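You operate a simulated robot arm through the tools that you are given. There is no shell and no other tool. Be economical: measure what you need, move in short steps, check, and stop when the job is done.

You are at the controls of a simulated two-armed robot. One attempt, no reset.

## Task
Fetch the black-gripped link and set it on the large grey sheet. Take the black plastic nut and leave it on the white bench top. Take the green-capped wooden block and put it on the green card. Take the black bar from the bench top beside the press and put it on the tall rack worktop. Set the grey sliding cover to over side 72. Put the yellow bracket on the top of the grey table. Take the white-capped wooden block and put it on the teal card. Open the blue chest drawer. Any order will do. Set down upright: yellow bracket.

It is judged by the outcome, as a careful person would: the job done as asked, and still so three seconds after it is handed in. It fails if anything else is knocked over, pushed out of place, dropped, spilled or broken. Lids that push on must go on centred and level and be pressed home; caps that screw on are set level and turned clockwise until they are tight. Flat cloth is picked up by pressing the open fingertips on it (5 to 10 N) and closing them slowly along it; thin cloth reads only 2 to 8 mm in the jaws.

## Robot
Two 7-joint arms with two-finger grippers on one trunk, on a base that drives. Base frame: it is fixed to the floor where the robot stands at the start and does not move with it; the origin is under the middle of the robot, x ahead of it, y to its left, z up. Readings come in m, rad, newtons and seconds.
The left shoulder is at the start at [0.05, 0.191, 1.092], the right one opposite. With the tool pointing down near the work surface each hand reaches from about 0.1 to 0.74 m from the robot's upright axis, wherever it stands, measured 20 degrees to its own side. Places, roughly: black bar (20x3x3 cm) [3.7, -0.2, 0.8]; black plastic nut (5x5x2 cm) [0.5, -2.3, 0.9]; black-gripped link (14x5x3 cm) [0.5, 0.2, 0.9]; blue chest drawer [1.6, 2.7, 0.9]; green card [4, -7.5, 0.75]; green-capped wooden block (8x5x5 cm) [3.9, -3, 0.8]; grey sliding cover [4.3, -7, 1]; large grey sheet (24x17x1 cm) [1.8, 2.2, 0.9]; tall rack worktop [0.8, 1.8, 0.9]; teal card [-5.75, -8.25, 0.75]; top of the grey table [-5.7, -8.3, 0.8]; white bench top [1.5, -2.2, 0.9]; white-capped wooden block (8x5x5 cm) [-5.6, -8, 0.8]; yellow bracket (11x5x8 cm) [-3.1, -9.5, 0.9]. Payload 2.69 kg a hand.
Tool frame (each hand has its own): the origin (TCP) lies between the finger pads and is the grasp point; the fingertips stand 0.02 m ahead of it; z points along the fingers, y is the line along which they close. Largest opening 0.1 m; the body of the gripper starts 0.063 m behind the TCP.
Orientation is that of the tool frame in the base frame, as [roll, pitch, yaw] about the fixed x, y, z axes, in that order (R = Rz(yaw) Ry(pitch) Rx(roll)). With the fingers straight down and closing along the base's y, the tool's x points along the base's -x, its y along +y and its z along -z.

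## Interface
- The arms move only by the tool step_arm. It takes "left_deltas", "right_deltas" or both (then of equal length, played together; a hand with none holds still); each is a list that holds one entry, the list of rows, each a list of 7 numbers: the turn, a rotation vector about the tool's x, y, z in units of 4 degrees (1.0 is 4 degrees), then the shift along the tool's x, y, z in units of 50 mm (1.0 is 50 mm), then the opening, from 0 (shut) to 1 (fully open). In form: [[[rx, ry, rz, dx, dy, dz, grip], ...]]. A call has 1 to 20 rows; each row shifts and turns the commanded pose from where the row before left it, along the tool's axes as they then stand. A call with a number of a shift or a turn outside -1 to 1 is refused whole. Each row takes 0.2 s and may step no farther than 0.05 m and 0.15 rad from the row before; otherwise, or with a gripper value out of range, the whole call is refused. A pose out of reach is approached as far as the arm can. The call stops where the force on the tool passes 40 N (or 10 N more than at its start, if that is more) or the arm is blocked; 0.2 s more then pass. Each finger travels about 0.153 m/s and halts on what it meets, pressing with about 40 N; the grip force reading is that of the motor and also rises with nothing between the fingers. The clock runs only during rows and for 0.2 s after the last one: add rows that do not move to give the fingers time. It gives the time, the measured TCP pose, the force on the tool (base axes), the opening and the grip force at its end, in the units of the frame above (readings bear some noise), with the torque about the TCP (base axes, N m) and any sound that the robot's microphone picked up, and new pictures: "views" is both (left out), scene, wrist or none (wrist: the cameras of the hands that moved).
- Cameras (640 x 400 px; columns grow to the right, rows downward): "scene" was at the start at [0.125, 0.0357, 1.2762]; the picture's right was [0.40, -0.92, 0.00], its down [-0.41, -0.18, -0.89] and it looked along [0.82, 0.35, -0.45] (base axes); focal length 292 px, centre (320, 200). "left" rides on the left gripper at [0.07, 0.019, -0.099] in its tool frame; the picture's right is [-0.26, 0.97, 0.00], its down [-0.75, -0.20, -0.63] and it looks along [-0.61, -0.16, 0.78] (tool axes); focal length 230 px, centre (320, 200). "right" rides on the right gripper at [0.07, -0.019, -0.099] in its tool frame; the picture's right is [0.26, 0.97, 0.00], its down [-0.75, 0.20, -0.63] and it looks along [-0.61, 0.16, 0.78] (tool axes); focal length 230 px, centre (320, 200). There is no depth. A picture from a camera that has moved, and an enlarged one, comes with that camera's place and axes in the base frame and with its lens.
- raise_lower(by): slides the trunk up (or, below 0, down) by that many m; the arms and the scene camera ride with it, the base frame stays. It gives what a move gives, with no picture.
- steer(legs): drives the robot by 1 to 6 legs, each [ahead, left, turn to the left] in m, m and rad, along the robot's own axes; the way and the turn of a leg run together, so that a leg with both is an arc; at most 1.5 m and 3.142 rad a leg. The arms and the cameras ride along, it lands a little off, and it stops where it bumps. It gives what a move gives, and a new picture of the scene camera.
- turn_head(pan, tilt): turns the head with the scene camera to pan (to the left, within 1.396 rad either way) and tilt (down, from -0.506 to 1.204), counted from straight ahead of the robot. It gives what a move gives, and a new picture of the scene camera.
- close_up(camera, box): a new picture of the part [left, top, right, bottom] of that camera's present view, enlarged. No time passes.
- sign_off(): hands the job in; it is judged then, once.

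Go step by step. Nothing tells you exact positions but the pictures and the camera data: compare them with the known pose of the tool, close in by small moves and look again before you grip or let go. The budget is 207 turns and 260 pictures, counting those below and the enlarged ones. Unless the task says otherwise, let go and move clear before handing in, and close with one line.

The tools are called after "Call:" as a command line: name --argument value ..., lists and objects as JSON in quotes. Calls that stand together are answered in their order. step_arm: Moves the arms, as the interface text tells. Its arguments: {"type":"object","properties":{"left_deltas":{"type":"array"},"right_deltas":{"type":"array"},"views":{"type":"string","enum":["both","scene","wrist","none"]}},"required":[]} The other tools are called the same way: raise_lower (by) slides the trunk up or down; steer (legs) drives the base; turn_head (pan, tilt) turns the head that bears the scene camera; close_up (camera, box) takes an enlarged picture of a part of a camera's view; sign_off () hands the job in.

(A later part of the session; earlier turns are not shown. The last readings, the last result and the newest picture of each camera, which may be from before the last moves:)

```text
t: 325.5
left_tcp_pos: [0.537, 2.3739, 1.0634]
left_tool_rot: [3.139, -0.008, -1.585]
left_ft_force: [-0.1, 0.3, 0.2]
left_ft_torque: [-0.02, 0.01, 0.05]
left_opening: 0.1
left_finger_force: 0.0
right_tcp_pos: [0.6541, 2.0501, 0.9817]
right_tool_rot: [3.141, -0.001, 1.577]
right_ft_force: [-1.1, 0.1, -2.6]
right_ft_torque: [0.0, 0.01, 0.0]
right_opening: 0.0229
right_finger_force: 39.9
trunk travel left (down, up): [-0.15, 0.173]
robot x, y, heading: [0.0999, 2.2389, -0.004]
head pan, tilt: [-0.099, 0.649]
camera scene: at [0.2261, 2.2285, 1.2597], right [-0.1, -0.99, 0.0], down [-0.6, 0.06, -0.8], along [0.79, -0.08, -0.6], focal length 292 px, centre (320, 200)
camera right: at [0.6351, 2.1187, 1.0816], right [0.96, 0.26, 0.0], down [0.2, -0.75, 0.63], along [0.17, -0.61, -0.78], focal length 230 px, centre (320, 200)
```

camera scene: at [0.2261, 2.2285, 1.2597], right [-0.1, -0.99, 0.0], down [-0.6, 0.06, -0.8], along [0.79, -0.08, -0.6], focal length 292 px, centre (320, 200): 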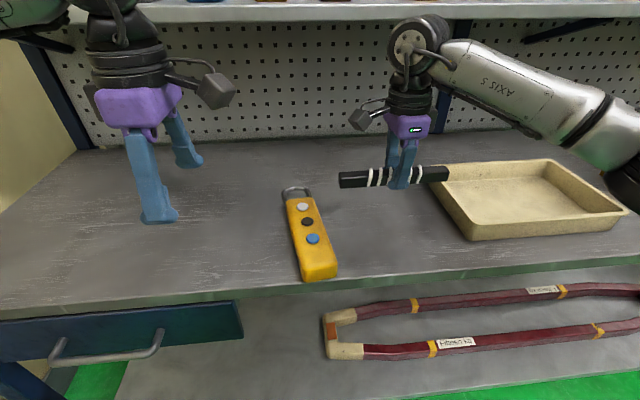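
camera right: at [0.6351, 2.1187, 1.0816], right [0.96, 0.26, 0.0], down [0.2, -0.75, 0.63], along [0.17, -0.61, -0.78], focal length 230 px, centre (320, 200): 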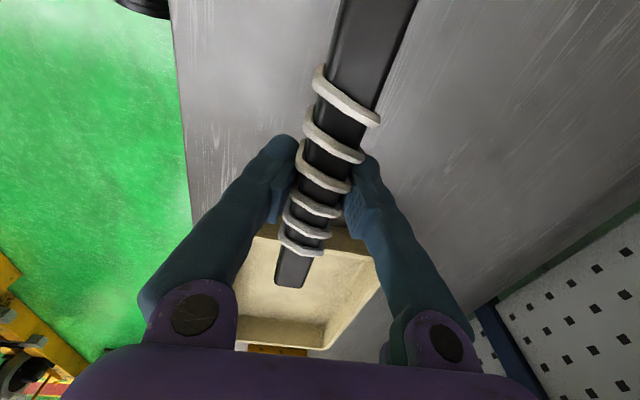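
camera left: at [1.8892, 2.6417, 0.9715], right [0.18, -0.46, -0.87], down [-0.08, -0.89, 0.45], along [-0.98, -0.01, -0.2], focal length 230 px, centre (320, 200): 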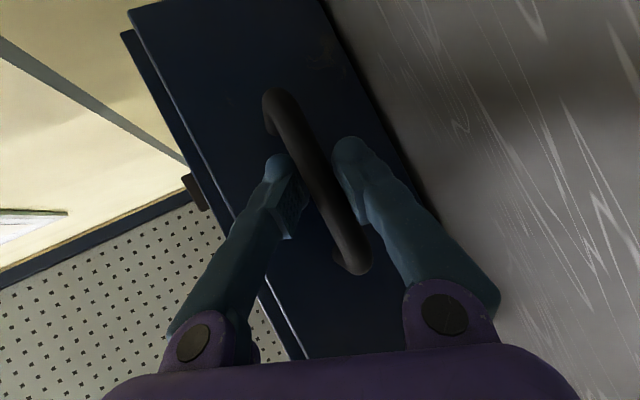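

Clearances look right. I'll descend to just above the worktop.

Call:
step_arm --right_deltas '[[[0, 0, 0, 0, 0, 0.6, 0], [0, 0, 0, 0, 0, 0.5, 0], [0, 0, 0, 0, 0, 0.4, 0], [0, 0, 0, 0, 0, 0.04, 0], [0, 0, 0, 0, 0, 0.04, 0], [0, 0, 0, 0, 0, 0, 0]]]' --views "both"

```text
t: 326.9
left_tcp_pos: [0.5381, 2.3742, 1.0634]
left_tool_rot: [3.141, -0.007, -1.586]
left_ft_force: [-0.1, 0.4, -0.1]
left_ft_torque: [0.0, 0.04, 0.01]
left_opening: 0.0999
left_finger_force: 0.1
right_tcp_pos: [0.6544, 2.0493, 0.9028]
right_tool_rot: [3.141, -0.001, 1.577]
right_ft_force: [-0.1, -1.0, -3.4]
right_ft_torque: [-0.03, -0.04, 0.02]
right_opening: 0.0231
right_finger_force: 39.8
trunk travel left (down, up): [-0.15, 0.173]
robot x, y, heading: [0.1, 2.2354, -0.004]
head pan, tilt: [-0.099, 0.649]
camera scene: at [0.2264, 2.2288, 1.2596], right [-0.1, -0.99, 0.0], down [-0.6, 0.06, -0.8], along [0.79, -0.08, -0.6], focal length 292 px, centre (320, 200)
camera right: at [0.6351, 2.1184, 1.0012], right [0.96, 0.26, 0.0], down [0.2, -0.75, 0.63], along [0.17, -0.61, -0.78], focal length 230 px, centre (320, 200)
```

scene: 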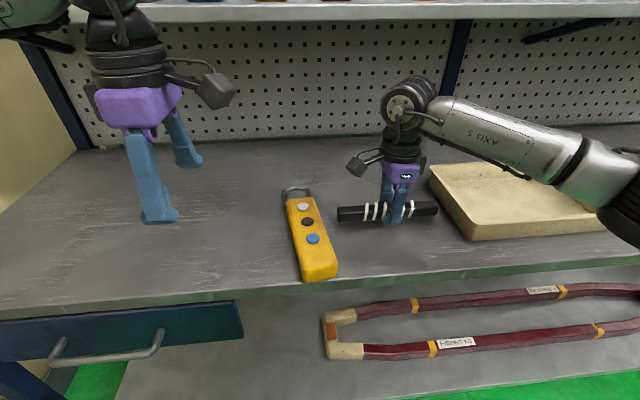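
right: 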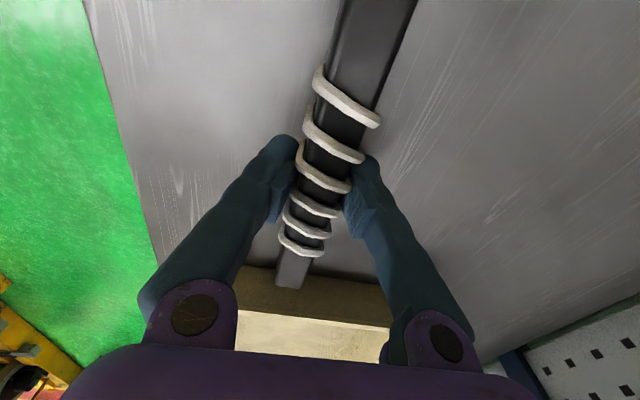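

Call:
step_arm --right_deltas '[[[0, 0, 0, 0.04, 0, 0.06, 0], [0, 0, 0, 0.04, 0, 0.06, 0], [0, 0, 0, 0, 0, 0.04, 0], [0, 0, 0, 0, 0, 0.04, 0], [0, 0, 0, 0, 0, 0, 0]]]' --views "none"

```text
t: 328.1
left_tcp_pos: [0.5378, 2.3742, 1.0643]
left_tool_rot: [3.14, -0.007, -1.586]
left_ft_force: [-0.4, 0.4, 0.1]
left_ft_torque: [-0.01, 0.01, -0.01]
left_opening: 0.0999
left_finger_force: 0.0
right_tcp_pos: [0.6529, 2.0531, 0.8931]
right_tool_rot: [-3.141, 0.0, 1.575]
right_ft_force: [-0.3, -0.4, -3.1]
right_ft_torque: [-0.02, 0.03, 0.01]
right_opening: 0.0229
right_finger_force: 40.2
trunk travel left (down, up): [-0.15, 0.173]
robot x, y, heading: [0.0991, 2.2404, -0.001]
head pan, tilt: [-0.099, 0.649]
```

Call:
step_arm --right_deltas '[[[0, 0, 0, 0, 0, 0.05, 0], [0, 0, 0, 0, 0, 0.05, 0], [0, 0, 0, 0, 0, 0.04, 0], [0, 0, 0, 0, 0, 0, 0]]]' --views "none"

```text
t: 329.1
left_tcp_pos: [0.5382, 2.3734, 1.0637]
left_tool_rot: [3.141, -0.008, -1.587]
left_ft_force: [0.3, 0.8, 0.3]
left_ft_torque: [0.0, -0.01, 0.01]
left_opening: 0.0999
left_finger_force: 0.0
right_tcp_pos: [0.6545, 2.0529, 0.8846]
right_tool_rot: [-3.141, -0.001, 1.577]
right_ft_force: [0.5, -0.2, -3.4]
right_ft_torque: [0.02, 0.03, -0.01]
right_opening: 0.0226
right_finger_force: 39.4
trunk travel left (down, up): [-0.15, 0.173]
robot x, y, heading: [0.1, 2.2392, 0.001]
head pan, tilt: [-0.099, 0.649]
```

Call:
step_arm --right_deltas '[[[0, 0, 0, 0, 0, 0.05, 0], [0, 0, 0, 0, 0, 0.05, 0], [0, 0, 0, 0, 0, 0.04, 0], [0, 0, 0, 0, 0, 0, 0]]]' --views "scene"

```text
t: 330.1
left_tcp_pos: [0.5372, 2.3739, 1.0641]
left_tool_rot: [3.141, -0.007, -1.587]
left_ft_force: [0.1, 0.9, -0.3]
left_ft_torque: [-0.01, 0.01, 0.02]
left_opening: 0.1
left_finger_force: 0.0
right_tcp_pos: [0.6529, 2.0529, 0.8812]
right_tool_rot: [3.138, -0.002, 1.574]
right_ft_force: [2.4, -0.8, 10.5]
right_ft_torque: [1.17, 0.02, -0.08]
right_opening: 0.0227
right_finger_force: 40.0
trunk travel left (down, up): [-0.15, 0.173]
robot x, y, heading: [0.0977, 2.2383, -0.002]
head pan, tilt: [-0.099, 0.649]
camera scene: at [0.2255, 2.2289, 1.2599], right [-0.1, -0.99, 0.0], down [-0.6, 0.06, -0.8], along [0.79, -0.08, -0.6], focal length 292 px, centre (320, 200)
```

scene: 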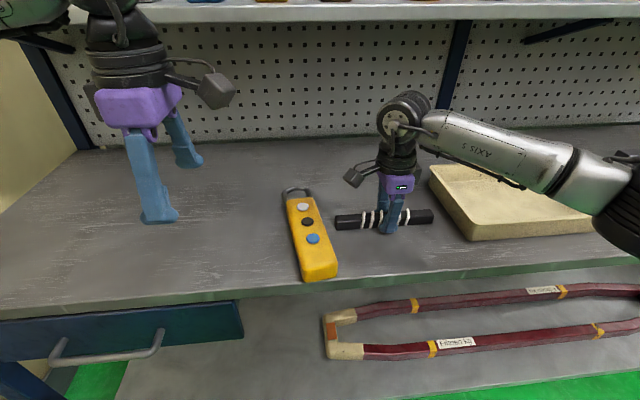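

In contact with clear gaps on both sides. Releasing and lifting away.

Call:
step_arm --right_deltas '[[[0, 0, 0, 0, 0, 0, 0.35], [0, 0, 0, 0, 0, 0, 0.5], [0, 0, 0, 0, 0, 0, 0.5], [0, 0, 0, 0, 0, -0.5, 0.5], [0, 0, 0, 0, 0, -0.9, 0.5], [0, 0, 0, 0, 0, -0.9, 0.5], [0, 0, 0, 0, -0.6, -0.7, 0.5], [0, 0, 0, -0.3, -0.8, -0.4, 0.5], [0, 0, 0, -0.3, -0.9, 0, 0.7], [0, 0, 0, -0.3, -0.9, 0, 1], [0, 0, 0, -0.3, -0.9, 0, 1]]]' --views "scene"

```text
t: 332.5
left_tcp_pos: [0.5381, 2.373, 1.0638]
left_tool_rot: [-3.141, -0.008, -1.588]
left_ft_force: [0.7, -0.4, 0.6]
left_ft_torque: [0.02, -0.03, 0.02]
left_opening: 0.1001
left_finger_force: 0.1
right_tcp_pos: [0.4485, 1.989, 1.0498]
right_tool_rot: [3.142, 0.0, 1.576]
right_ft_force: [-0.3, 0.2, -0.9]
right_ft_torque: [0.0, 0.01, 0.01]
right_opening: 0.0998
right_finger_force: 0.2
trunk travel left (down, up): [-0.15, 0.173]
robot x, y, heading: [0.097, 2.2367, -0.001]
head pan, tilt: [-0.099, 0.649]
camera scene: at [0.2255, 2.2284, 1.2598], right [-0.1, -0.99, 0.0], down [-0.6, 0.06, -0.8], along [0.79, -0.08, -0.6], focal length 292 px, centre (320, 200)
```

scene: 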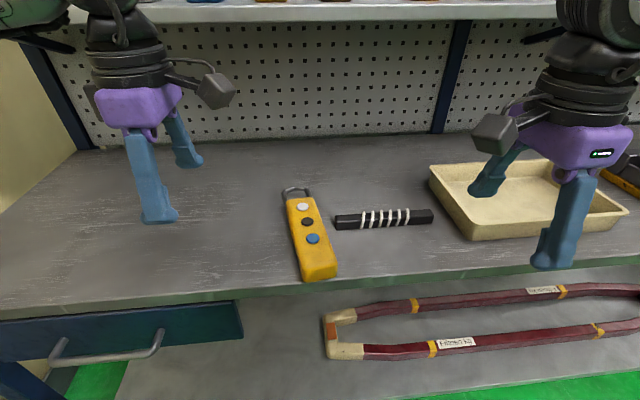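

The bar is placed. I'll head back to the lane for the green-capped block at (3.9, -3).

Call:
steer --legs '[[-0.35, 0, 0], [0, 0, -1.571], [1.5, 0, 0], [1.5, 0, 0], [1.5, 0, 0], [1.5, 0, 0]]'

Call:
turn_head --pan 0.0 --tilt 0.3

```text
t: 366.8
left_tcp_pos: [-0.0478, -4.2403, 1.0638]
left_tool_rot: [3.14, -0.006, 3.115]
left_ft_force: [-0.2, 0.0, -0.5]
left_ft_torque: [-0.02, 0.02, 0.0]
left_opening: 0.1
left_finger_force: 0.0
right_tcp_pos: [-0.4326, -4.1502, 1.0499]
right_tool_rot: [3.141, -0.001, -0.005]
right_ft_force: [0.4, 0.0, -0.2]
right_ft_torque: [0.0, 0.0, 0.01]
right_opening: 0.0996
right_finger_force: 0.0
trunk travel left (down, up): [-0.15, 0.173]
robot x, y, heading: [-0.1829, -3.8004, -1.586]
head pan, tilt: [-0.099, 0.649]
camera scene: at [-0.1896, -3.9275, 1.2596], right [-0.99, 0.11, 0.0], down [0.07, 0.6, -0.8], along [-0.09, -0.79, -0.6], focal length 292 px, centre (320, 200)
```

scene: 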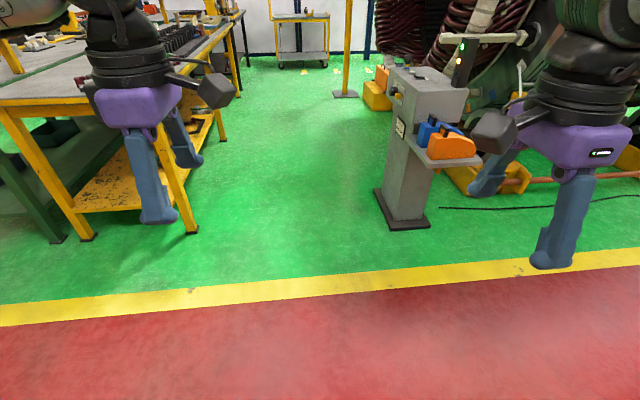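

```text
t: 367.7
left_tcp_pos: [-0.0481, -4.2412, 1.0636]
left_tool_rot: [3.14, -0.007, 3.117]
left_ft_force: [-0.9, 0.0, 0.1]
left_ft_torque: [-0.01, 0.01, 0.0]
left_opening: 0.1002
left_finger_force: 0.0
right_tcp_pos: [-0.432, -4.1491, 1.0494]
right_tool_rot: [-3.141, 0.001, -0.002]
right_ft_force: [0.2, -0.1, 0.7]
right_ft_torque: [0.01, 0.0, -0.01]
right_opening: 0.0999
right_finger_force: 0.1
trunk travel left (down, up): [-0.15, 0.173]
robot x, y, heading: [-0.1786, -3.7999, -1.581]
head pan, tilt: [0.0, 0.3]
camera scene: at [-0.1811, -3.9344, 1.2913], right [-1.0, 0.01, 0.0], down [0.0, 0.3, -0.96], along [-0.01, -0.95, -0.3], focal length 292 px, centre (320, 200)
```

scene: 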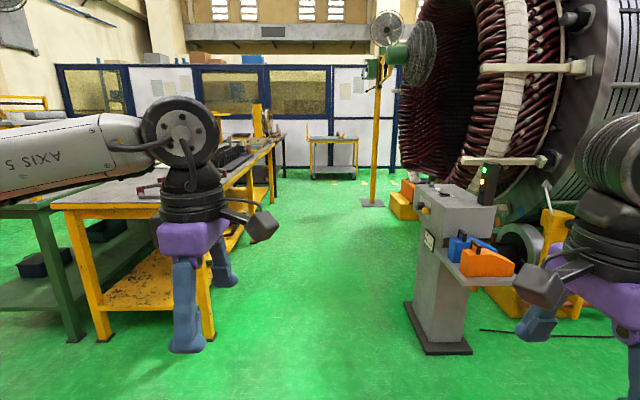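

Call:
steer --legs '[[0.33, 0, 0], [0, 0, 1.581], [1.5, 0, 0], [1.35, 0, 0]]'

Call:
turn_head --pan 0.8 --tilt 0.35

```text
t: 387.1
left_tcp_pos: [3.1407, -4.1008, 1.0641]
left_tool_rot: [3.138, -0.007, -1.63]
left_ft_force: [0.2, 0.1, 0.8]
left_ft_torque: [0.03, -0.01, 0.04]
left_opening: 0.1
left_finger_force: 0.0
right_tcp_pos: [3.0367, -4.4812, 1.0506]
right_tool_rot: [3.141, 0.001, 1.532]
right_ft_force: [-0.1, 1.6, -0.5]
right_ft_torque: [-0.01, 0.05, -0.02]
right_opening: 0.0997
right_finger_force: 0.1
trunk travel left (down, up): [-0.15, 0.173]
robot x, y, heading: [2.6949, -4.2222, -0.047]
head pan, tilt: [0.0, 0.3]
camera scene: at [2.8305, -4.2253, 1.2914], right [-0.05, -1.0, 0.0], down [-0.3, 0.01, -0.96], along [0.95, -0.04, -0.3], focal length 292 px, centre (320, 200)
```

scene: 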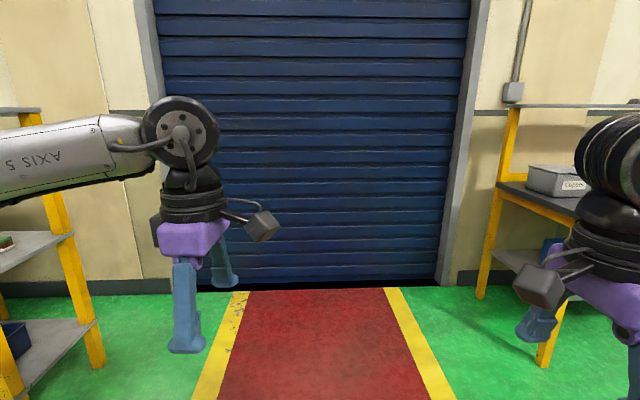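

```text
t: 388.3
left_tcp_pos: [3.1404, -4.1011, 1.0644]
left_tool_rot: [3.14, -0.008, -1.631]
left_ft_force: [-0.3, -0.2, -0.6]
left_ft_torque: [0.02, -0.02, 0.02]
left_opening: 0.0999
left_finger_force: 0.0
right_tcp_pos: [3.0368, -4.4824, 1.0495]
right_tool_rot: [-3.142, 0.0, 1.53]
right_ft_force: [0.0, -1.5, 0.5]
right_ft_torque: [-0.02, -0.02, 0.01]
right_opening: 0.1001
right_finger_force: 0.1
trunk travel left (down, up): [-0.15, 0.173]
robot x, y, heading: [2.6934, -4.218, -0.045]
head pan, tilt: [0.799, 0.351]
camera scene: at [2.805, -4.1574, 1.2867], right [0.68, -0.73, 0.0], down [-0.25, -0.23, -0.94], along [0.69, 0.64, -0.34], focal length 292 px, centre (320, 200)
```

scene: 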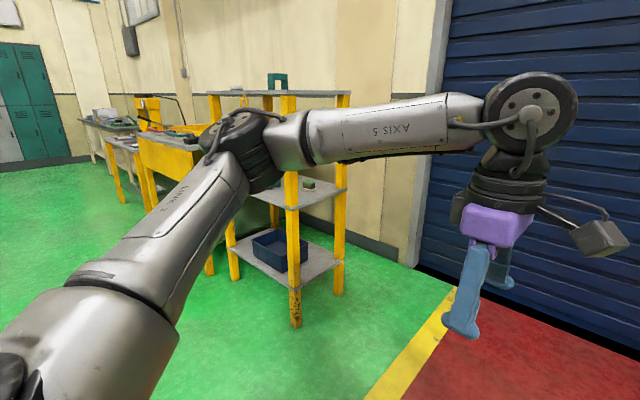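

The green-capped block is on the middle shelf of the yellow rack, near its right front post. I'll use the left hand: drive in front and turn the left wrist back to close sideways.

Call:
steer --legs '[[0, 0, 0.045], [0.25, 1.0, 0]]'

Call:
step_arm --left_deltas '[[[0, 0, 1, 0, 0, 0, 1], [0, 0, 1, 0, 0, 0, 1], [0, 0, 1, 0, 0, 0, 1], [0, 0, 1, 0, 0, 0, 1], [0, 0, 1, 0, 0, 0, 1], [0, 0, 1, 0, 0, 0, 1], [0, 0, 1, 0, 0, 0, 1], [0, 0, 1, 0, 0, 0, 1], [0, 0, 1, 0, 0, 0, 1], [0, 0, 1, 0, 0, 0, 1], [0, 0, 1, 0, 0, 0, 1], [0, 0, 1, 0, 0, 0, 1], [0, 0, 1, 0, 0, 0, 1], [0, 0, 1, 0, 0, 0, 1], [0, 0, 1, 0, 0, 0, 1], [0, 0, 1, 0, 0, 0, 1], [0, 0, 1, 0, 0, 0, 1], [0, 0, 1, 0, 0, 0, 1], [0, 0, 1, 0, 0, 0, 1], [0, 0, 1, 0, 0, 0, 1]]]' --views "none"

Call:
turn_head --pan 0.1 --tilt 0.35

```text
t: 397.8
left_tcp_pos: [3.4075, -3.1008, 1.064]
left_tool_rot: [3.14, -0.008, -1.614]
left_ft_force: [0.3, 0.0, -0.6]
left_ft_torque: [0.02, 0.01, -0.03]
left_opening: 0.1001
left_finger_force: 0.0
right_tcp_pos: [3.3092, -3.4823, 1.0499]
right_tool_rot: [-3.141, -0.001, 1.549]
right_ft_force: [0.0, 0.7, -0.4]
right_ft_torque: [-0.01, -0.01, 0.02]
right_opening: 0.0999
right_finger_force: 0.0
trunk travel left (down, up): [-0.15, 0.173]
robot x, y, heading: [2.9636, -3.2246, -0.028]
head pan, tilt: [0.799, 0.351]
camera scene: at [3.0729, -3.1616, 1.2867], right [0.7, -0.72, 0.0], down [-0.25, -0.24, -0.94], along [0.67, 0.65, -0.34], focal length 292 px, centre (320, 200)
```

scene: 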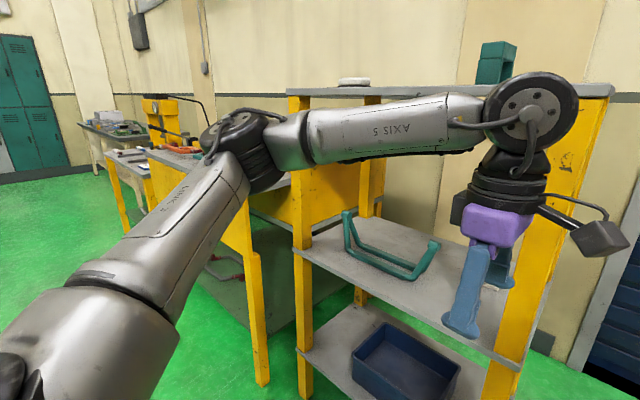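

```text
t: 402.0
left_tcp_pos: [3.4081, -3.1006, 1.0634]
left_tool_rot: [-3.135, -0.003, -3.01]
left_ft_force: [0.5, 0.9, 0.4]
left_ft_torque: [-0.01, 0.01, -0.03]
left_opening: 0.1
left_finger_force: 0.0
right_tcp_pos: [3.309, -3.4827, 1.049]
right_tool_rot: [-3.141, 0.0, 1.548]
right_ft_force: [-1.2, -0.3, -0.5]
right_ft_torque: [0.01, -0.02, -0.03]
right_opening: 0.0997
right_finger_force: 0.1
trunk travel left (down, up): [-0.15, 0.173]
robot x, y, heading: [2.9651, -3.2243, -0.028]
head pan, tilt: [0.799, 0.351]
```

```text
t: 403.0
left_tcp_pos: [3.4078, -3.1006, 1.063]
left_tool_rot: [-3.134, -0.004, -3.009]
left_ft_force: [-1.0, 0.2, -0.2]
left_ft_torque: [0.01, -0.01, -0.03]
left_opening: 0.1001
left_finger_force: 0.0
right_tcp_pos: [3.3102, -3.4828, 1.0505]
right_tool_rot: [3.14, 0.0, 1.547]
right_ft_force: [0.5, 0.2, -0.3]
right_ft_torque: [-0.02, 0.0, 0.01]
right_opening: 0.1003
right_finger_force: 0.2
trunk travel left (down, up): [-0.15, 0.173]
robot x, y, heading: [2.9636, -3.2279, -0.033]
head pan, tilt: [0.099, 0.351]
camera scene: at [3.0989, -3.2199, 1.2867], right [0.07, -1.0, 0.0], down [-0.34, -0.02, -0.94], along [0.94, 0.07, -0.34], focal length 292 px, centre (320, 200)
```

scene: 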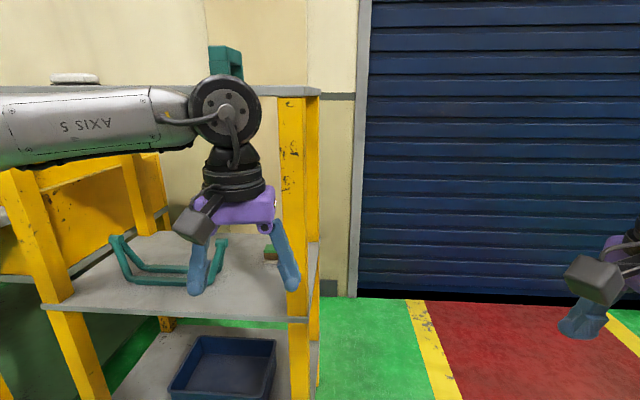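

Call:
close_up --camera "scene" --box '[180, 210, 340, 310]'

Call:
close_up --camera "left" --box '[0, 0, 640, 400]'

```text
4.00 times, centred on (260, 260) of scene
camera zoom: at [3.0989, -3.2199, 1.2867], right [0.07, -1.0, 0.0], down [-0.34, -0.02, -0.94], along [0.94, 0.07, -0.34], focal length 1166 px, centre (560, -40)
```

zoom: 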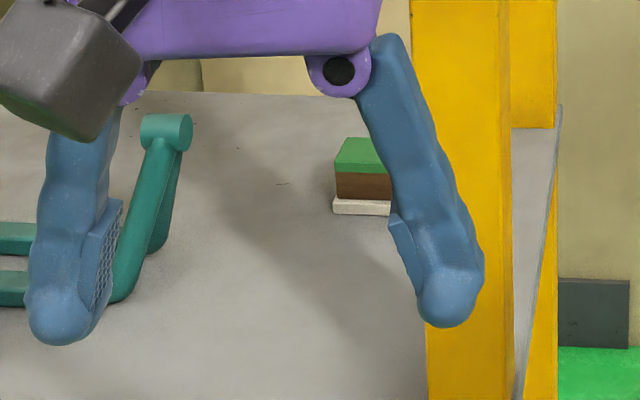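

```text
1.00 times, centred on (320, 200) of left (not enlarged: the box is as wide or as high as the picture)
camera zoom: at [3.3363, -3.091, 1.1641], right [0.13, 0.99, -0.01], down [0.77, -0.09, 0.63], along [0.62, -0.09, -0.78], focal length 230 px, centre (320, 200)
```

zoom: 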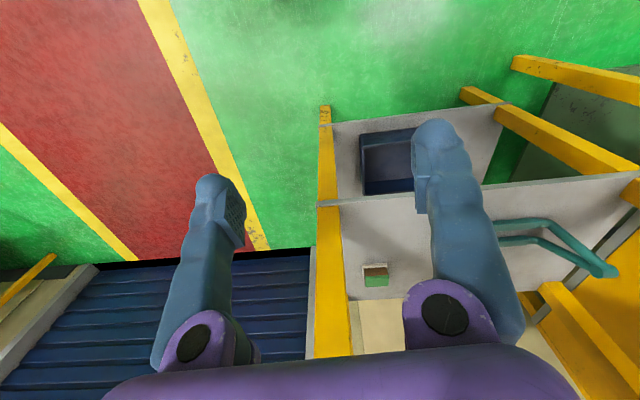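

The block is at about [3.875, -3.02, 0.82], seemingly 8 cm along y. I'll finish aligning the wrist and lower the hand in front of the shelf.

Call:
step_arm --left_deltas '[[[0, 0, 0.94, 0, 0, 0, 1], [0, 0, 0.94, 0, 0, 0, 1], [0, 0, 0, -0.61, 0.32, 0.53, 1], [0, 0, 0, -0.61, 0.32, 0.53, 1], [0, 0, 0, -0.61, 0.32, 0.53, 1], [0, 0, 0, -0.61, 0.32, 0.53, 1], [0, 0, 0, -0.61, 0.32, 0.53, 1], [0, 0, 0, 0, 0, 0, 1]]]' --views "both"

```text
t: 404.8
left_tcp_pos: [3.5408, -3.0044, 0.9337]
left_tool_rot: [-3.134, 0.001, 3.141]
left_ft_force: [0.1, 0.5, 0.2]
left_ft_torque: [-0.01, 0.01, -0.01]
left_opening: 0.0998
left_finger_force: 0.2
left hand out of reach, approached as far as the arm can: row 6, 7
right_tcp_pos: [3.3097, -3.483, 1.05]
right_tool_rot: [3.14, -0.001, 1.548]
right_ft_force: [-0.9, 0.0, -0.9]
right_ft_torque: [0.03, 0.0, 0.01]
right_opening: 0.1
right_finger_force: 0.1
trunk travel left (down, up): [-0.15, 0.173]
robot x, y, heading: [2.9658, -3.2257, -0.029]
head pan, tilt: [0.099, 0.351]
camera scene: at [3.0987, -3.2202, 1.2867], right [0.07, -1.0, 0.0], down [-0.34, -0.02, -0.94], along [0.94, 0.07, -0.34], focal length 292 px, centre (320, 200)
camera left: at [3.4719, -2.9849, 1.0349], right [0.26, 0.97, -0.01], down [0.75, -0.19, 0.63], along [0.61, -0.17, -0.78], focal length 230 px, centre (320, 200)
```

scene: 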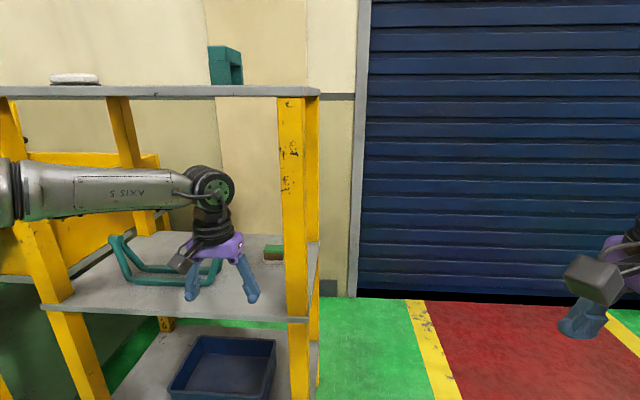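
left: 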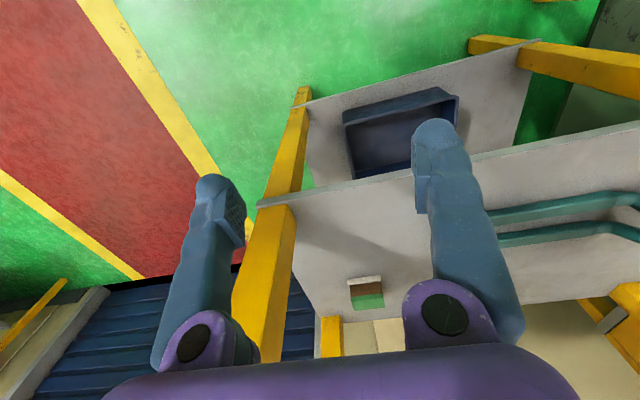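

Call:
close_up --camera "scene" --box '[240, 230, 300, 270]'

Call:
close_up --camera "left" --box '[320, 250, 420, 320]'

```text
10.00 times, centred on (270, 250) of scene
camera zoom: at [3.0987, -3.2202, 1.2867], right [0.07, -1.0, 0.0], down [-0.34, -0.02, -0.94], along [0.94, 0.07, -0.34], focal length 2915 px, centre (820, -300)
```

zoom: 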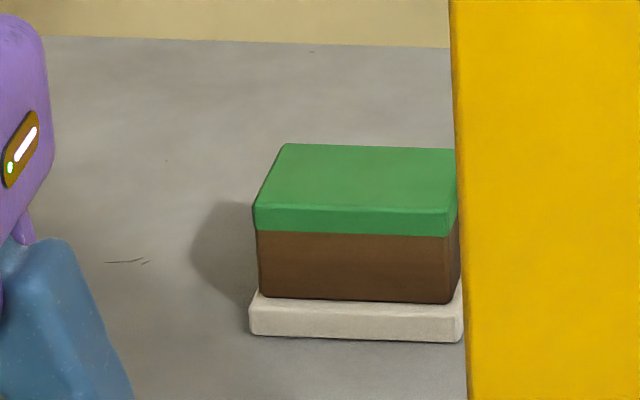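

```text
5.71 times, centred on (370, 285) of left
camera zoom: at [3.4719, -2.9849, 1.0349], right [0.26, 0.97, -0.01], down [0.75, -0.19, 0.63], along [0.61, -0.17, -0.78], focal length 1315 px, centre (34, -286)
```

zoom: 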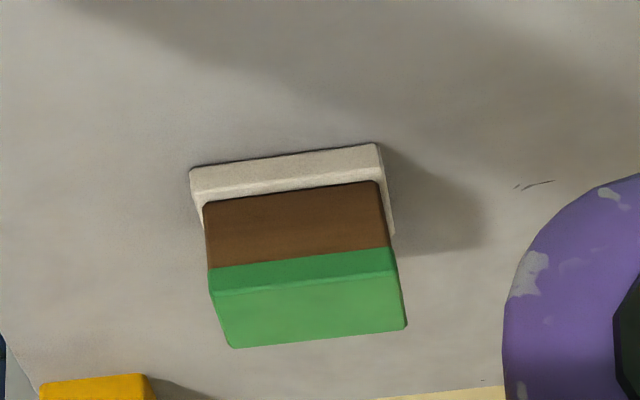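

The block body is ~6 cm along y, centred near [3.885, -3.013], top z≈0.845. To gain reach I'll lower the trunk 0.15 m after raising the hand a bit, then test the forward reach.

Call:
step_arm --left_deltas '[[[0, 0, 0, 0.1, -0.1, -0.8, 1], [0, 0, 0, 0, 0, -0.8, 1], [0, 0, 0, 0, 0, -0.8, 1]]]' --views "none"

Call:
raise_lower --by -0.14

Call:
step_arm --left_deltas '[[[0, 0, 0, -0.5, 0, 0, 1], [0, 0, 0, -0.5, 0, 0, 1], [0, 0, 0, 0, 0, 0, 1]]]' --views "scene"

```text
t: 405.6
left_tcp_pos: [3.5337, -3.008, 1.0525]
left_tool_rot: [-3.133, -0.002, -3.141]
left_ft_force: [1.1, 0.8, 1.0]
left_ft_torque: [-0.01, -0.01, 0.01]
left_opening: 0.0998
left_finger_force: 0.0
right_tcp_pos: [3.3099, -3.4821, 1.0495]
right_tool_rot: [3.141, 0.001, 1.549]
right_ft_force: [0.2, -0.5, -0.7]
right_ft_torque: [0.0, -0.03, 0.0]
right_opening: 0.0999
right_finger_force: 0.2
trunk travel left (down, up): [-0.15, 0.173]
robot x, y, heading: [2.964, -3.2254, -0.033]
head pan, tilt: [0.099, 0.351]
```

```text
t: 407.3
left_tcp_pos: [3.5334, -3.0083, 0.9128]
left_tool_rot: [-3.134, -0.002, 3.141]
left_ft_force: [-1.0, -0.6, -0.2]
left_ft_torque: [0.02, 0.01, -0.02]
left_opening: 0.0998
left_finger_force: 0.0
right_tcp_pos: [3.3088, -3.482, 0.9107]
right_tool_rot: [-3.14, 0.001, 1.549]
right_ft_force: [0.6, 0.8, -0.4]
right_ft_torque: [-0.02, -0.05, 0.01]
right_opening: 0.0998
right_finger_force: 0.0
trunk travel left (down, up): [-0.01, 0.313]
robot x, y, heading: [2.963, -3.2228, -0.029]
head pan, tilt: [0.099, 0.351]
```

```text
t: 408.1
left_tcp_pos: [3.5553, -2.9865, 0.9061]
left_tool_rot: [-3.133, 0.001, -3.141]
left_ft_force: [0.7, 0.4, -0.1]
left_ft_torque: [0.01, -0.04, -0.03]
left_opening: 0.1001
left_finger_force: 0.1
left hand out of reach, approached as far as the arm can: row 1, 2
right_tcp_pos: [3.3099, -3.4816, 0.9096]
right_tool_rot: [3.141, 0.0, 1.549]
right_ft_force: [0.5, 0.0, -0.3]
right_ft_torque: [-0.01, 0.01, 0.01]
right_opening: 0.0999
right_finger_force: 0.0
trunk travel left (down, up): [-0.01, 0.313]
robot x, y, heading: [2.9678, -3.2192, -0.028]
head pan, tilt: [0.099, 0.351]
camera scene: at [3.0989, -3.22, 1.1467], right [0.07, -1.0, 0.0], down [-0.34, -0.02, -0.94], along [0.94, 0.07, -0.34], focal length 292 px, centre (320, 200)
```

scene: 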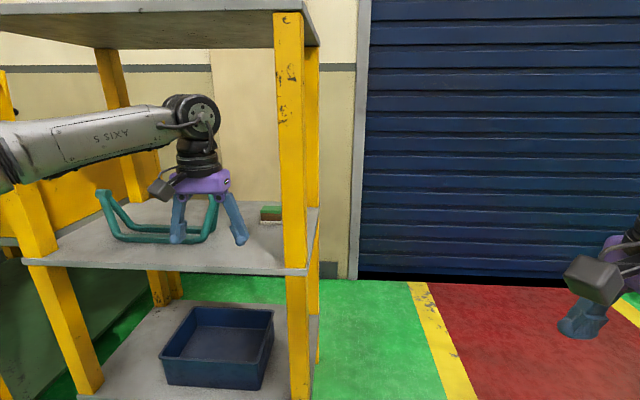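

Forward reach is limited by the wrist yaw, so I'll retract a bit, shift the robot, and turn it 0.35 rad to the right so the block lies to its left.

Call:
step_arm --left_deltas '[[[0, 0, 0, 0.7, 0, -0.3, 1], [0, 0, 0, 0.8, 0, -0.3, 1], [0, 0, 0, 0.8, 0, 0, 1], [0, 0, 0, 0.7, 0, 0, 1]]]' --views "none"

Call:
steer --legs '[[0.265, 0.185, 0], [0, 0, -0.34]]'

Call:
close_up --camera "left" --box '[0, 0, 640, 400]'

```text
t: 409.1
left_tcp_pos: [3.406, -2.9858, 0.9367]
left_tool_rot: [-3.133, -0.002, -3.139]
left_ft_force: [0.1, -0.6, 0.0]
left_ft_torque: [0.01, -0.02, 0.0]
left_opening: 0.1
left_finger_force: 0.0
right_tcp_pos: [3.3097, -3.4824, 0.9115]
right_tool_rot: [3.14, 0.001, 1.549]
right_ft_force: [0.2, 0.6, -0.6]
right_ft_torque: [0.0, 0.03, 0.03]
right_opening: 0.1
right_finger_force: 0.0
trunk travel left (down, up): [-0.01, 0.313]
robot x, y, heading: [2.9665, -3.2256, -0.029]
head pan, tilt: [0.099, 0.351]
```

```text
t: 412.4
left_tcp_pos: [3.7364, -2.9637, 0.9363]
left_tool_rot: [-3.135, -0.002, 2.818]
left_ft_force: [-0.4, -0.6, -0.3]
left_ft_torque: [-0.02, 0.0, -0.01]
left_opening: 0.0999
left_finger_force: 0.1
right_tcp_pos: [3.4852, -3.4038, 0.9096]
right_tool_rot: [-3.141, 0.0, 1.223]
right_ft_force: [-1.2, 0.9, 0.2]
right_ft_torque: [-0.04, 0.02, 0.02]
right_opening: 0.0999
right_finger_force: 0.2
trunk travel left (down, up): [-0.01, 0.313]
robot x, y, heading: [3.2381, -3.0488, -0.354]
head pan, tilt: [0.099, 0.351]
camera scene: at [3.3697, -3.0871, 1.1467], right [-0.25, -0.97, 0.0], down [-0.33, 0.09, -0.94], along [0.91, -0.24, -0.34], focal length 292 px, centre (320, 200)
```

scene: 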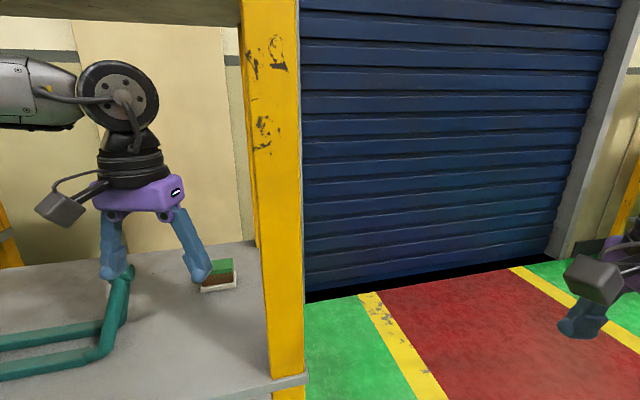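

```text
1.00 times, centred on (320, 200) of left (not enlarged: the box is as wide or as high as the picture)
camera zoom: at [3.6764, -2.9238, 1.0371], right [0.55, 0.83, -0.01], down [0.65, -0.42, 0.63], along [0.52, -0.35, -0.78], focal length 230 px, centre (320, 200)
```

zoom: 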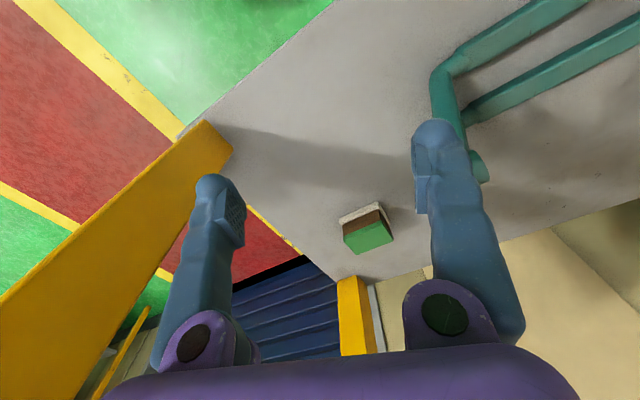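

The block top is near [3.886, -3.0, 0.845]. I'll shift away from the teal bracket, rotate the tool square, and move in.

Call:
step_arm --left_deltas '[[[0, 0, 0, -0.23, -0.68, 0, 1], [0, 0, -0.926, 0, 0, 0, 1], [0, 0, -0.926, 0, 0, 0, 1], [0, 0, -0.926, 0, 0, 0, 1], [0, 0, -0.926, 0, 0, 0, 1], [0, 0, -0.926, 0, 0, 0, 1], [0, 0, 0, -0.7, 0, 0, 1], [0, 0, 0, -0.7, 0, 0, 1], [0, 0, 0, 0, 0, 0, 1]]]' --views "both"

```text
t: 414.4
left_tcp_pos: [3.8065, -3.0006, 0.938]
left_tool_rot: [-3.135, -0.001, 3.14]
left_ft_force: [0.6, -0.2, -0.1]
left_ft_torque: [0.03, -0.02, -0.01]
left_opening: 0.1001
left_finger_force: 0.1
right_tcp_pos: [3.4859, -3.4033, 0.9087]
right_tool_rot: [-3.14, -0.001, 1.226]
right_ft_force: [-0.3, 0.6, -0.2]
right_ft_torque: [0.02, 0.03, 0.01]
right_opening: 0.0999
right_finger_force: 0.0
trunk travel left (down, up): [-0.01, 0.313]
robot x, y, heading: [3.2383, -3.048, -0.354]
head pan, tilt: [0.099, 0.351]
camera scene: at [3.3697, -3.087, 1.1467], right [-0.25, -0.97, 0.0], down [-0.33, 0.09, -0.94], along [0.91, -0.24, -0.34], focal length 292 px, centre (320, 200)
camera left: at [3.7386, -2.982, 1.0384], right [0.26, 0.97, -0.01], down [0.75, -0.2, 0.63], along [0.61, -0.17, -0.78], focal length 230 px, centre (320, 200)
```

scene: 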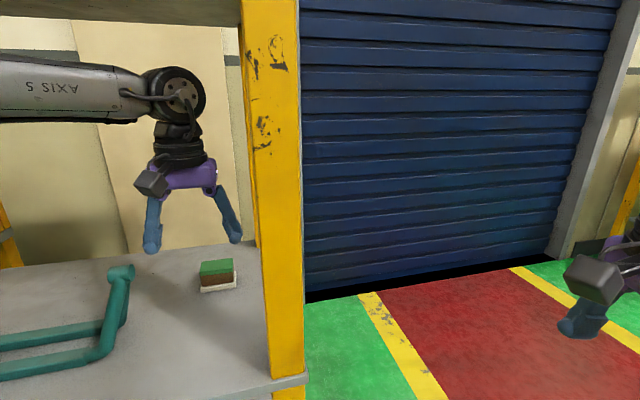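
left: 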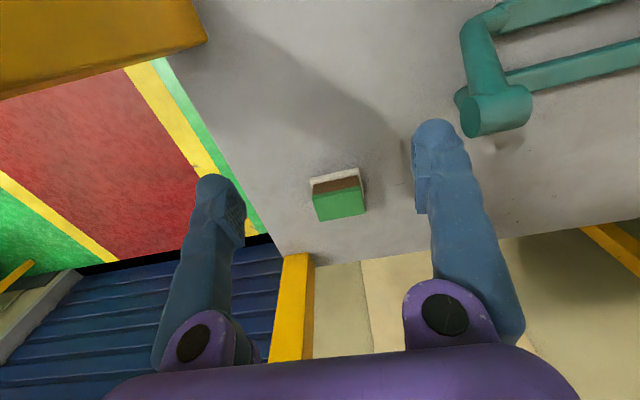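

Call:
step_arm --left_deltas '[[[0, 0, 0, -0.8, -0.1, 0, 1], [0, 0, 0, -0.8, -0.1, 0.2, 1], [0, 0, 0, 0, 0, 0.5, 1], [0, 0, 0, 0, 0, 0.5, 1], [0, 0, 0, 0, 0, 0, 1]]]' --views "both"

```text
t: 415.6
left_tcp_pos: [3.8805, -3.0037, 0.8747]
left_tool_rot: [-3.135, -0.003, 3.141]
left_ft_force: [-0.2, 0.9, 0.0]
left_ft_torque: [0.02, -0.01, 0.02]
left_opening: 0.0999
left_finger_force: 0.0
left hand out of reach, approached as far as the arm can: row 2
right_tcp_pos: [3.484, -3.4027, 0.9095]
right_tool_rot: [-3.141, 0.0, 1.224]
right_ft_force: [0.0, 0.5, 1.3]
right_ft_torque: [-0.01, -0.01, 0.01]
right_opening: 0.0996
right_finger_force: 0.1
trunk travel left (down, up): [-0.01, 0.313]
robot x, y, heading: [3.2426, -3.0489, -0.352]
head pan, tilt: [0.099, 0.351]
camera scene: at [3.3698, -3.087, 1.1467], right [-0.25, -0.97, 0.0], down [-0.33, 0.09, -0.94], along [0.91, -0.24, -0.34], focal length 292 px, centre (320, 200)
camera left: at [3.8121, -2.9842, 0.975], right [0.26, 0.97, -0.01], down [0.75, -0.2, 0.63], along [0.61, -0.17, -0.78], focal length 230 px, centre (320, 200)
```

scene: 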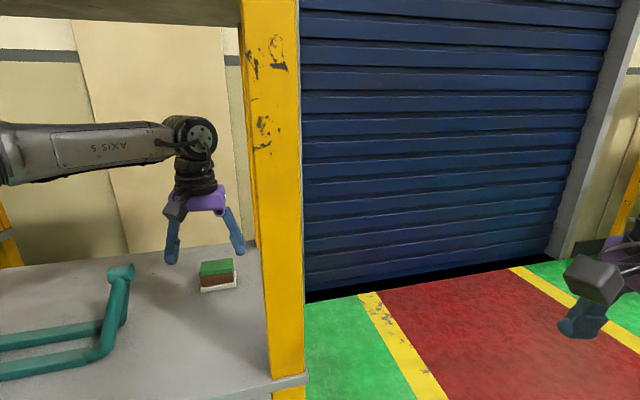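
left: 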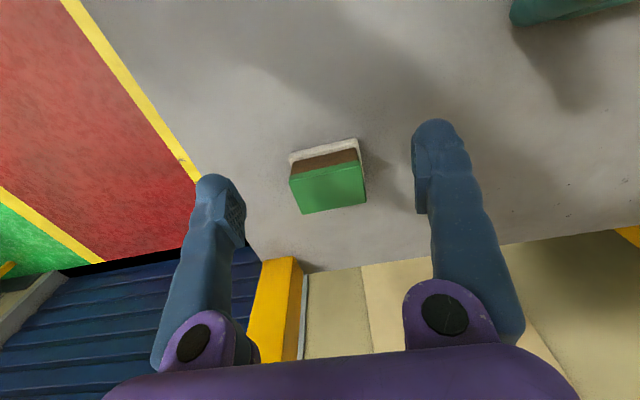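

The block is at [3.90, -3.004]; the hand is 2 cm short. I'll nudge the base forward along x.

Call:
steer --legs '[[0.02, 0.007, 0]]'

Call:
step_arm --left_deltas '[[[0, 0, 0, 0, 0, 0.3, 1], [0, 0, 0, 0, 0, 0.3, 1], [0, 0, 0, 0, 0, 0.24, 1], [0, 0, 0, 0, 0, 0, 1]]]' --views "wrist"

```text
t: 416.4
left_tcp_pos: [3.9029, -3.0031, 0.8737]
left_tool_rot: [-3.135, -0.006, -3.141]
left_ft_force: [0.1, 0.5, 0.1]
left_ft_torque: [0.0, 0.01, 0.01]
left_opening: 0.1002
left_finger_force: 0.0
right_tcp_pos: [3.5074, -3.4048, 0.9096]
right_tool_rot: [3.141, -0.001, 1.223]
right_ft_force: [0.5, -0.7, 0.0]
right_ft_torque: [0.02, 0.02, 0.02]
right_opening: 0.0997
right_finger_force: 0.0
trunk travel left (down, up): [-0.01, 0.313]
robot x, y, heading: [3.2639, -3.0485, -0.353]
head pan, tilt: [0.099, 0.351]
camera scene: at [3.3913, -3.0874, 1.1466], right [-0.25, -0.97, 0.0], down [-0.33, 0.09, -0.94], along [0.91, -0.24, -0.34], focal length 292 px, centre (320, 200)
```

scene: 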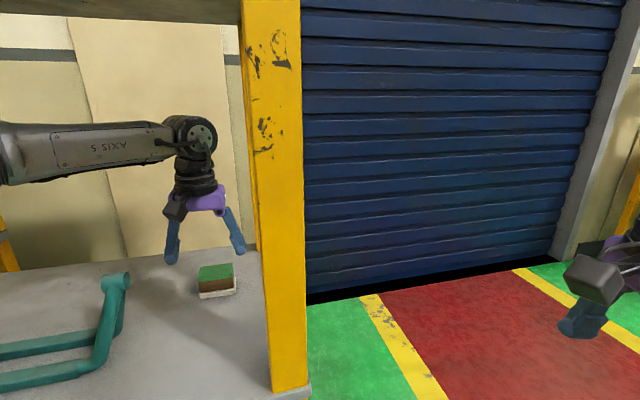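

```text
t: 417.4
left_tcp_pos: [3.9011, -3.0035, 0.8323]
left_tool_rot: [-3.135, -0.005, -3.141]
left_ft_force: [-0.1, -0.3, -0.2]
left_ft_torque: [0.01, 0.01, -0.01]
left_opening: 0.1
left_finger_force: 0.1
right_tcp_pos: [3.5067, -3.4033, 0.9085]
right_tool_rot: [3.141, 0.001, 1.226]
right_ft_force: [1.1, 0.4, -0.5]
right_ft_torque: [0.02, -0.03, -0.01]
right_opening: 0.1001
right_finger_force: 0.0
trunk travel left (down, up): [-0.01, 0.313]
robot x, y, heading: [3.2626, -3.0471, -0.354]
head pan, tilt: [0.099, 0.351]
camera left: at [3.833, -2.9845, 0.9335], right [0.26, 0.97, -0.01], down [0.75, -0.2, 0.63], along [0.6, -0.17, -0.78], focal length 230 px, centre (320, 200)
```

left: 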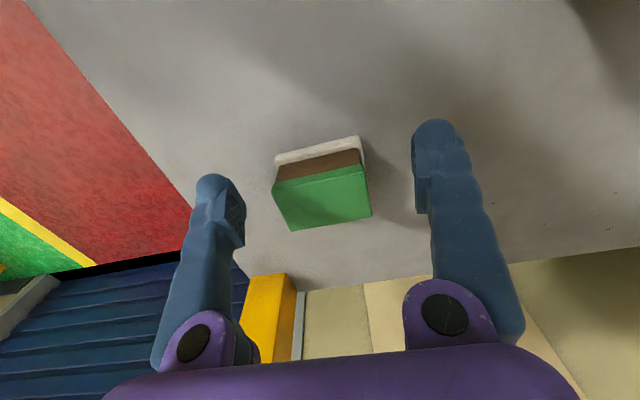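

The wrist views suggest the block is slightly farther and lower (centre ≈[3.925, -3.008], top ≈0.81). I'll nudge forward 2 cm and lower further.

Call:
steer --legs '[[0.021, 0.0075, 0]]'

Call:
step_arm --left_deltas '[[[0, 0, 0, 0, -0.1, 0.2, 1], [0, 0, 0, 0, 0, 0.2, 1], [0, 0, 0, 0, 0, 0, 1]]]' --views "both"

```text
t: 418.2
left_tcp_pos: [3.9241, -3.0038, 0.8316]
left_tool_rot: [-3.134, -0.004, 3.14]
left_ft_force: [0.5, 0.3, -0.3]
left_ft_torque: [-0.02, 0.02, 0.01]
left_opening: 0.1001
left_finger_force: 0.1
right_tcp_pos: [3.5296, -3.4045, 0.9097]
right_tool_rot: [3.141, 0.0, 1.225]
right_ft_force: [0.1, -0.9, -0.4]
right_ft_torque: [-0.04, -0.01, 0.03]
right_opening: 0.0999
right_finger_force: 0.0
trunk travel left (down, up): [-0.01, 0.313]
robot x, y, heading: [3.2858, -3.0458, -0.351]
head pan, tilt: [0.099, 0.351]
camera scene: at [3.4134, -3.0877, 1.1466], right [-0.25, -0.97, 0.0], down [-0.33, 0.09, -0.94], along [0.91, -0.24, -0.34], focal length 292 px, centre (320, 200)
```

scene: 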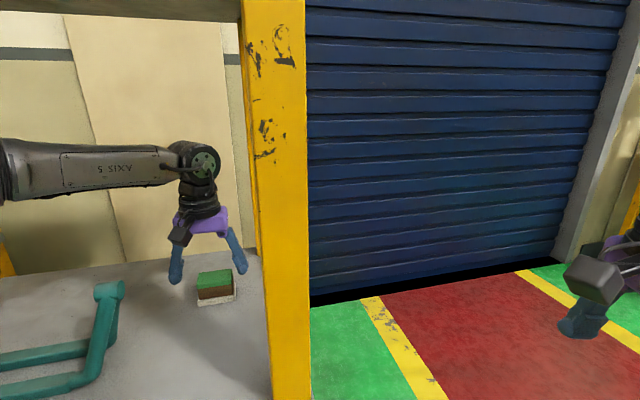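

```text
t: 419.0
left_tcp_pos: [3.923, -3.0099, 0.8134]
left_tool_rot: [-3.133, -0.004, 3.141]
left_ft_force: [-0.1, 0.0, -0.2]
left_ft_torque: [0.01, -0.04, 0.01]
left_opening: 0.0999
left_finger_force: 0.0
right_tcp_pos: [3.529, -3.4042, 0.9098]
right_tool_rot: [-3.141, 0.001, 1.226]
right_ft_force: [-0.1, 1.2, -0.2]
right_ft_torque: [-0.01, 0.02, 0.03]
right_opening: 0.0999
right_finger_force: 0.1
trunk travel left (down, up): [-0.01, 0.313]
robot x, y, heading: [3.2823, -3.0521, -0.359]
head pan, tilt: [0.099, 0.351]
camera scene: at [3.413, -3.0877, 1.1467], right [-0.25, -0.97, 0.0], down [-0.33, 0.09, -0.94], along [0.91, -0.24, -0.34], focal length 292 px, centre (320, 200)
camera left: at [3.8541, -2.9909, 0.9135], right [0.26, 0.97, -0.01], down [0.75, -0.2, 0.63], along [0.61, -0.17, -0.78], focal length 230 px, centre (320, 200)
```

scene: 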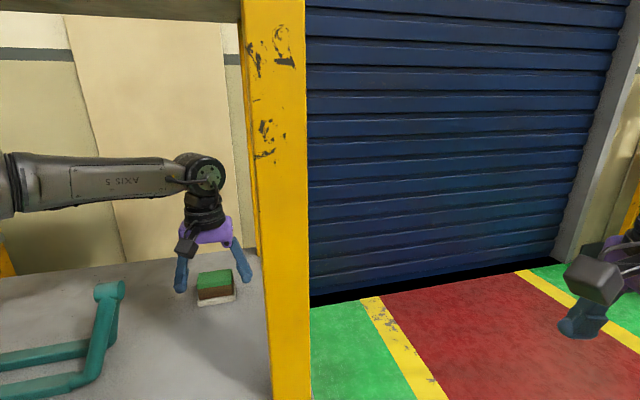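
left: 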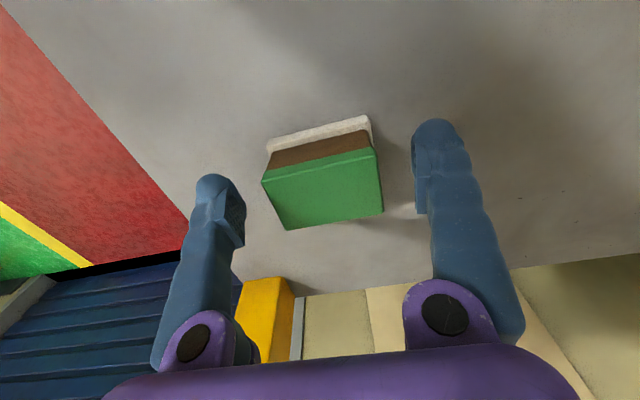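

The tips are now ~2 cm below the block's top. A little lower, then close.

Call:
step_arm --left_deltas '[[[0, 0, 0, 0, 0, 0.1, 1], [0, 0, 0, 0, 0, 0.08, 1], [0, 0, 0, 0, 0, 0, 0.8], [0, 0, 0, 0, 0, 0, 0.65], [0, 0, 0, 0, 0, 0, 0.5], [0, 0, 0, 0, 0, 0, 0.3], [0, 0, 0, 0, 0, 0, 0.3]]]' --views "wrist"

```text
t: 420.6
left_tcp_pos: [3.922, -3.0102, 0.8042]
left_tool_rot: [-3.135, -0.004, 3.141]
left_ft_force: [-0.4, 0.4, 0.1]
left_ft_torque: [-0.03, 0.02, -0.01]
left_opening: 0.0626
left_finger_force: 39.9
right_tcp_pos: [3.5287, -3.4037, 0.9103]
right_tool_rot: [-3.141, 0.0, 1.225]
right_ft_force: [0.3, 0.7, 0.1]
right_ft_torque: [-0.02, -0.03, -0.02]
right_opening: 0.1003
right_finger_force: 0.1
trunk travel left (down, up): [-0.01, 0.313]
robot x, y, heading: [3.2858, -3.0488, -0.355]
head pan, tilt: [0.099, 0.351]
camera left: at [3.8541, -2.9906, 0.9051], right [0.26, 0.97, -0.01], down [0.75, -0.2, 0.63], along [0.61, -0.17, -0.78], focal length 230 px, centre (320, 200)
```

left: 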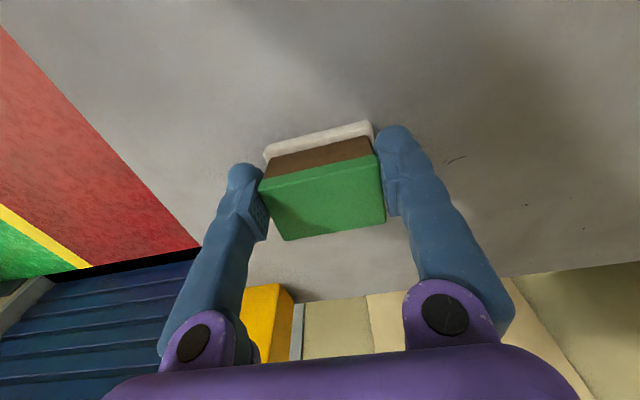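

Gripped at 62.6 mm. I'll lift 6 cm and check.

Call:
step_arm --left_deltas '[[[0, 0, 0, 0, 0, -0.3, 0.3], [0, 0, 0, 0, 0, -0.6, 0.3], [0, 0, 0, 0, 0, -0.6, 0.3], [0, 0, 0, 0, 0, 0, 0.3]]]' --views "both"

```text
t: 421.6
left_tcp_pos: [3.9227, -3.0067, 0.8813]
left_tool_rot: [-3.134, -0.004, -3.142]
left_ft_force: [0.0, 0.1, -1.4]
left_ft_torque: [-0.03, 0.01, -0.01]
left_opening: 0.0627
left_finger_force: 39.9
right_tcp_pos: [3.5288, -3.4038, 0.9098]
right_tool_rot: [-3.141, 0.0, 1.227]
right_ft_force: [-0.1, -0.2, -0.2]
right_ft_torque: [0.01, 0.01, -0.03]
right_opening: 0.0999
right_finger_force: 0.0
trunk travel left (down, up): [-0.01, 0.313]
robot x, y, heading: [3.2839, -3.0544, -0.356]
head pan, tilt: [0.099, 0.351]
camera scene: at [3.4131, -3.0877, 1.1467], right [-0.25, -0.97, 0.0], down [-0.33, 0.09, -0.94], along [0.91, -0.24, -0.34], focal length 292 px, centre (320, 200)
camera left: at [3.8546, -2.9878, 0.9808], right [0.26, 0.97, -0.01], down [0.75, -0.2, 0.63], along [0.61, -0.17, -0.78], focal length 230 px, centre (320, 200)
```

scene: 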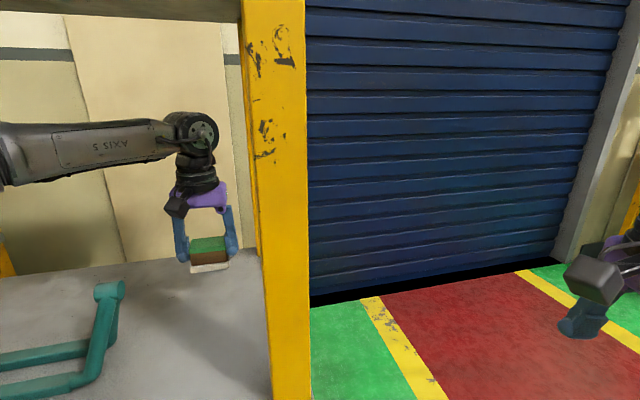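
left: 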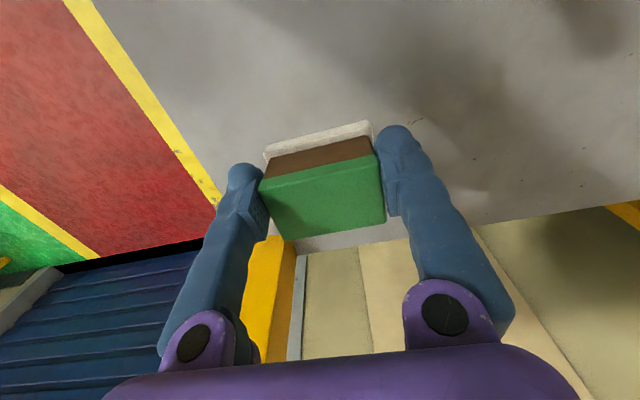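

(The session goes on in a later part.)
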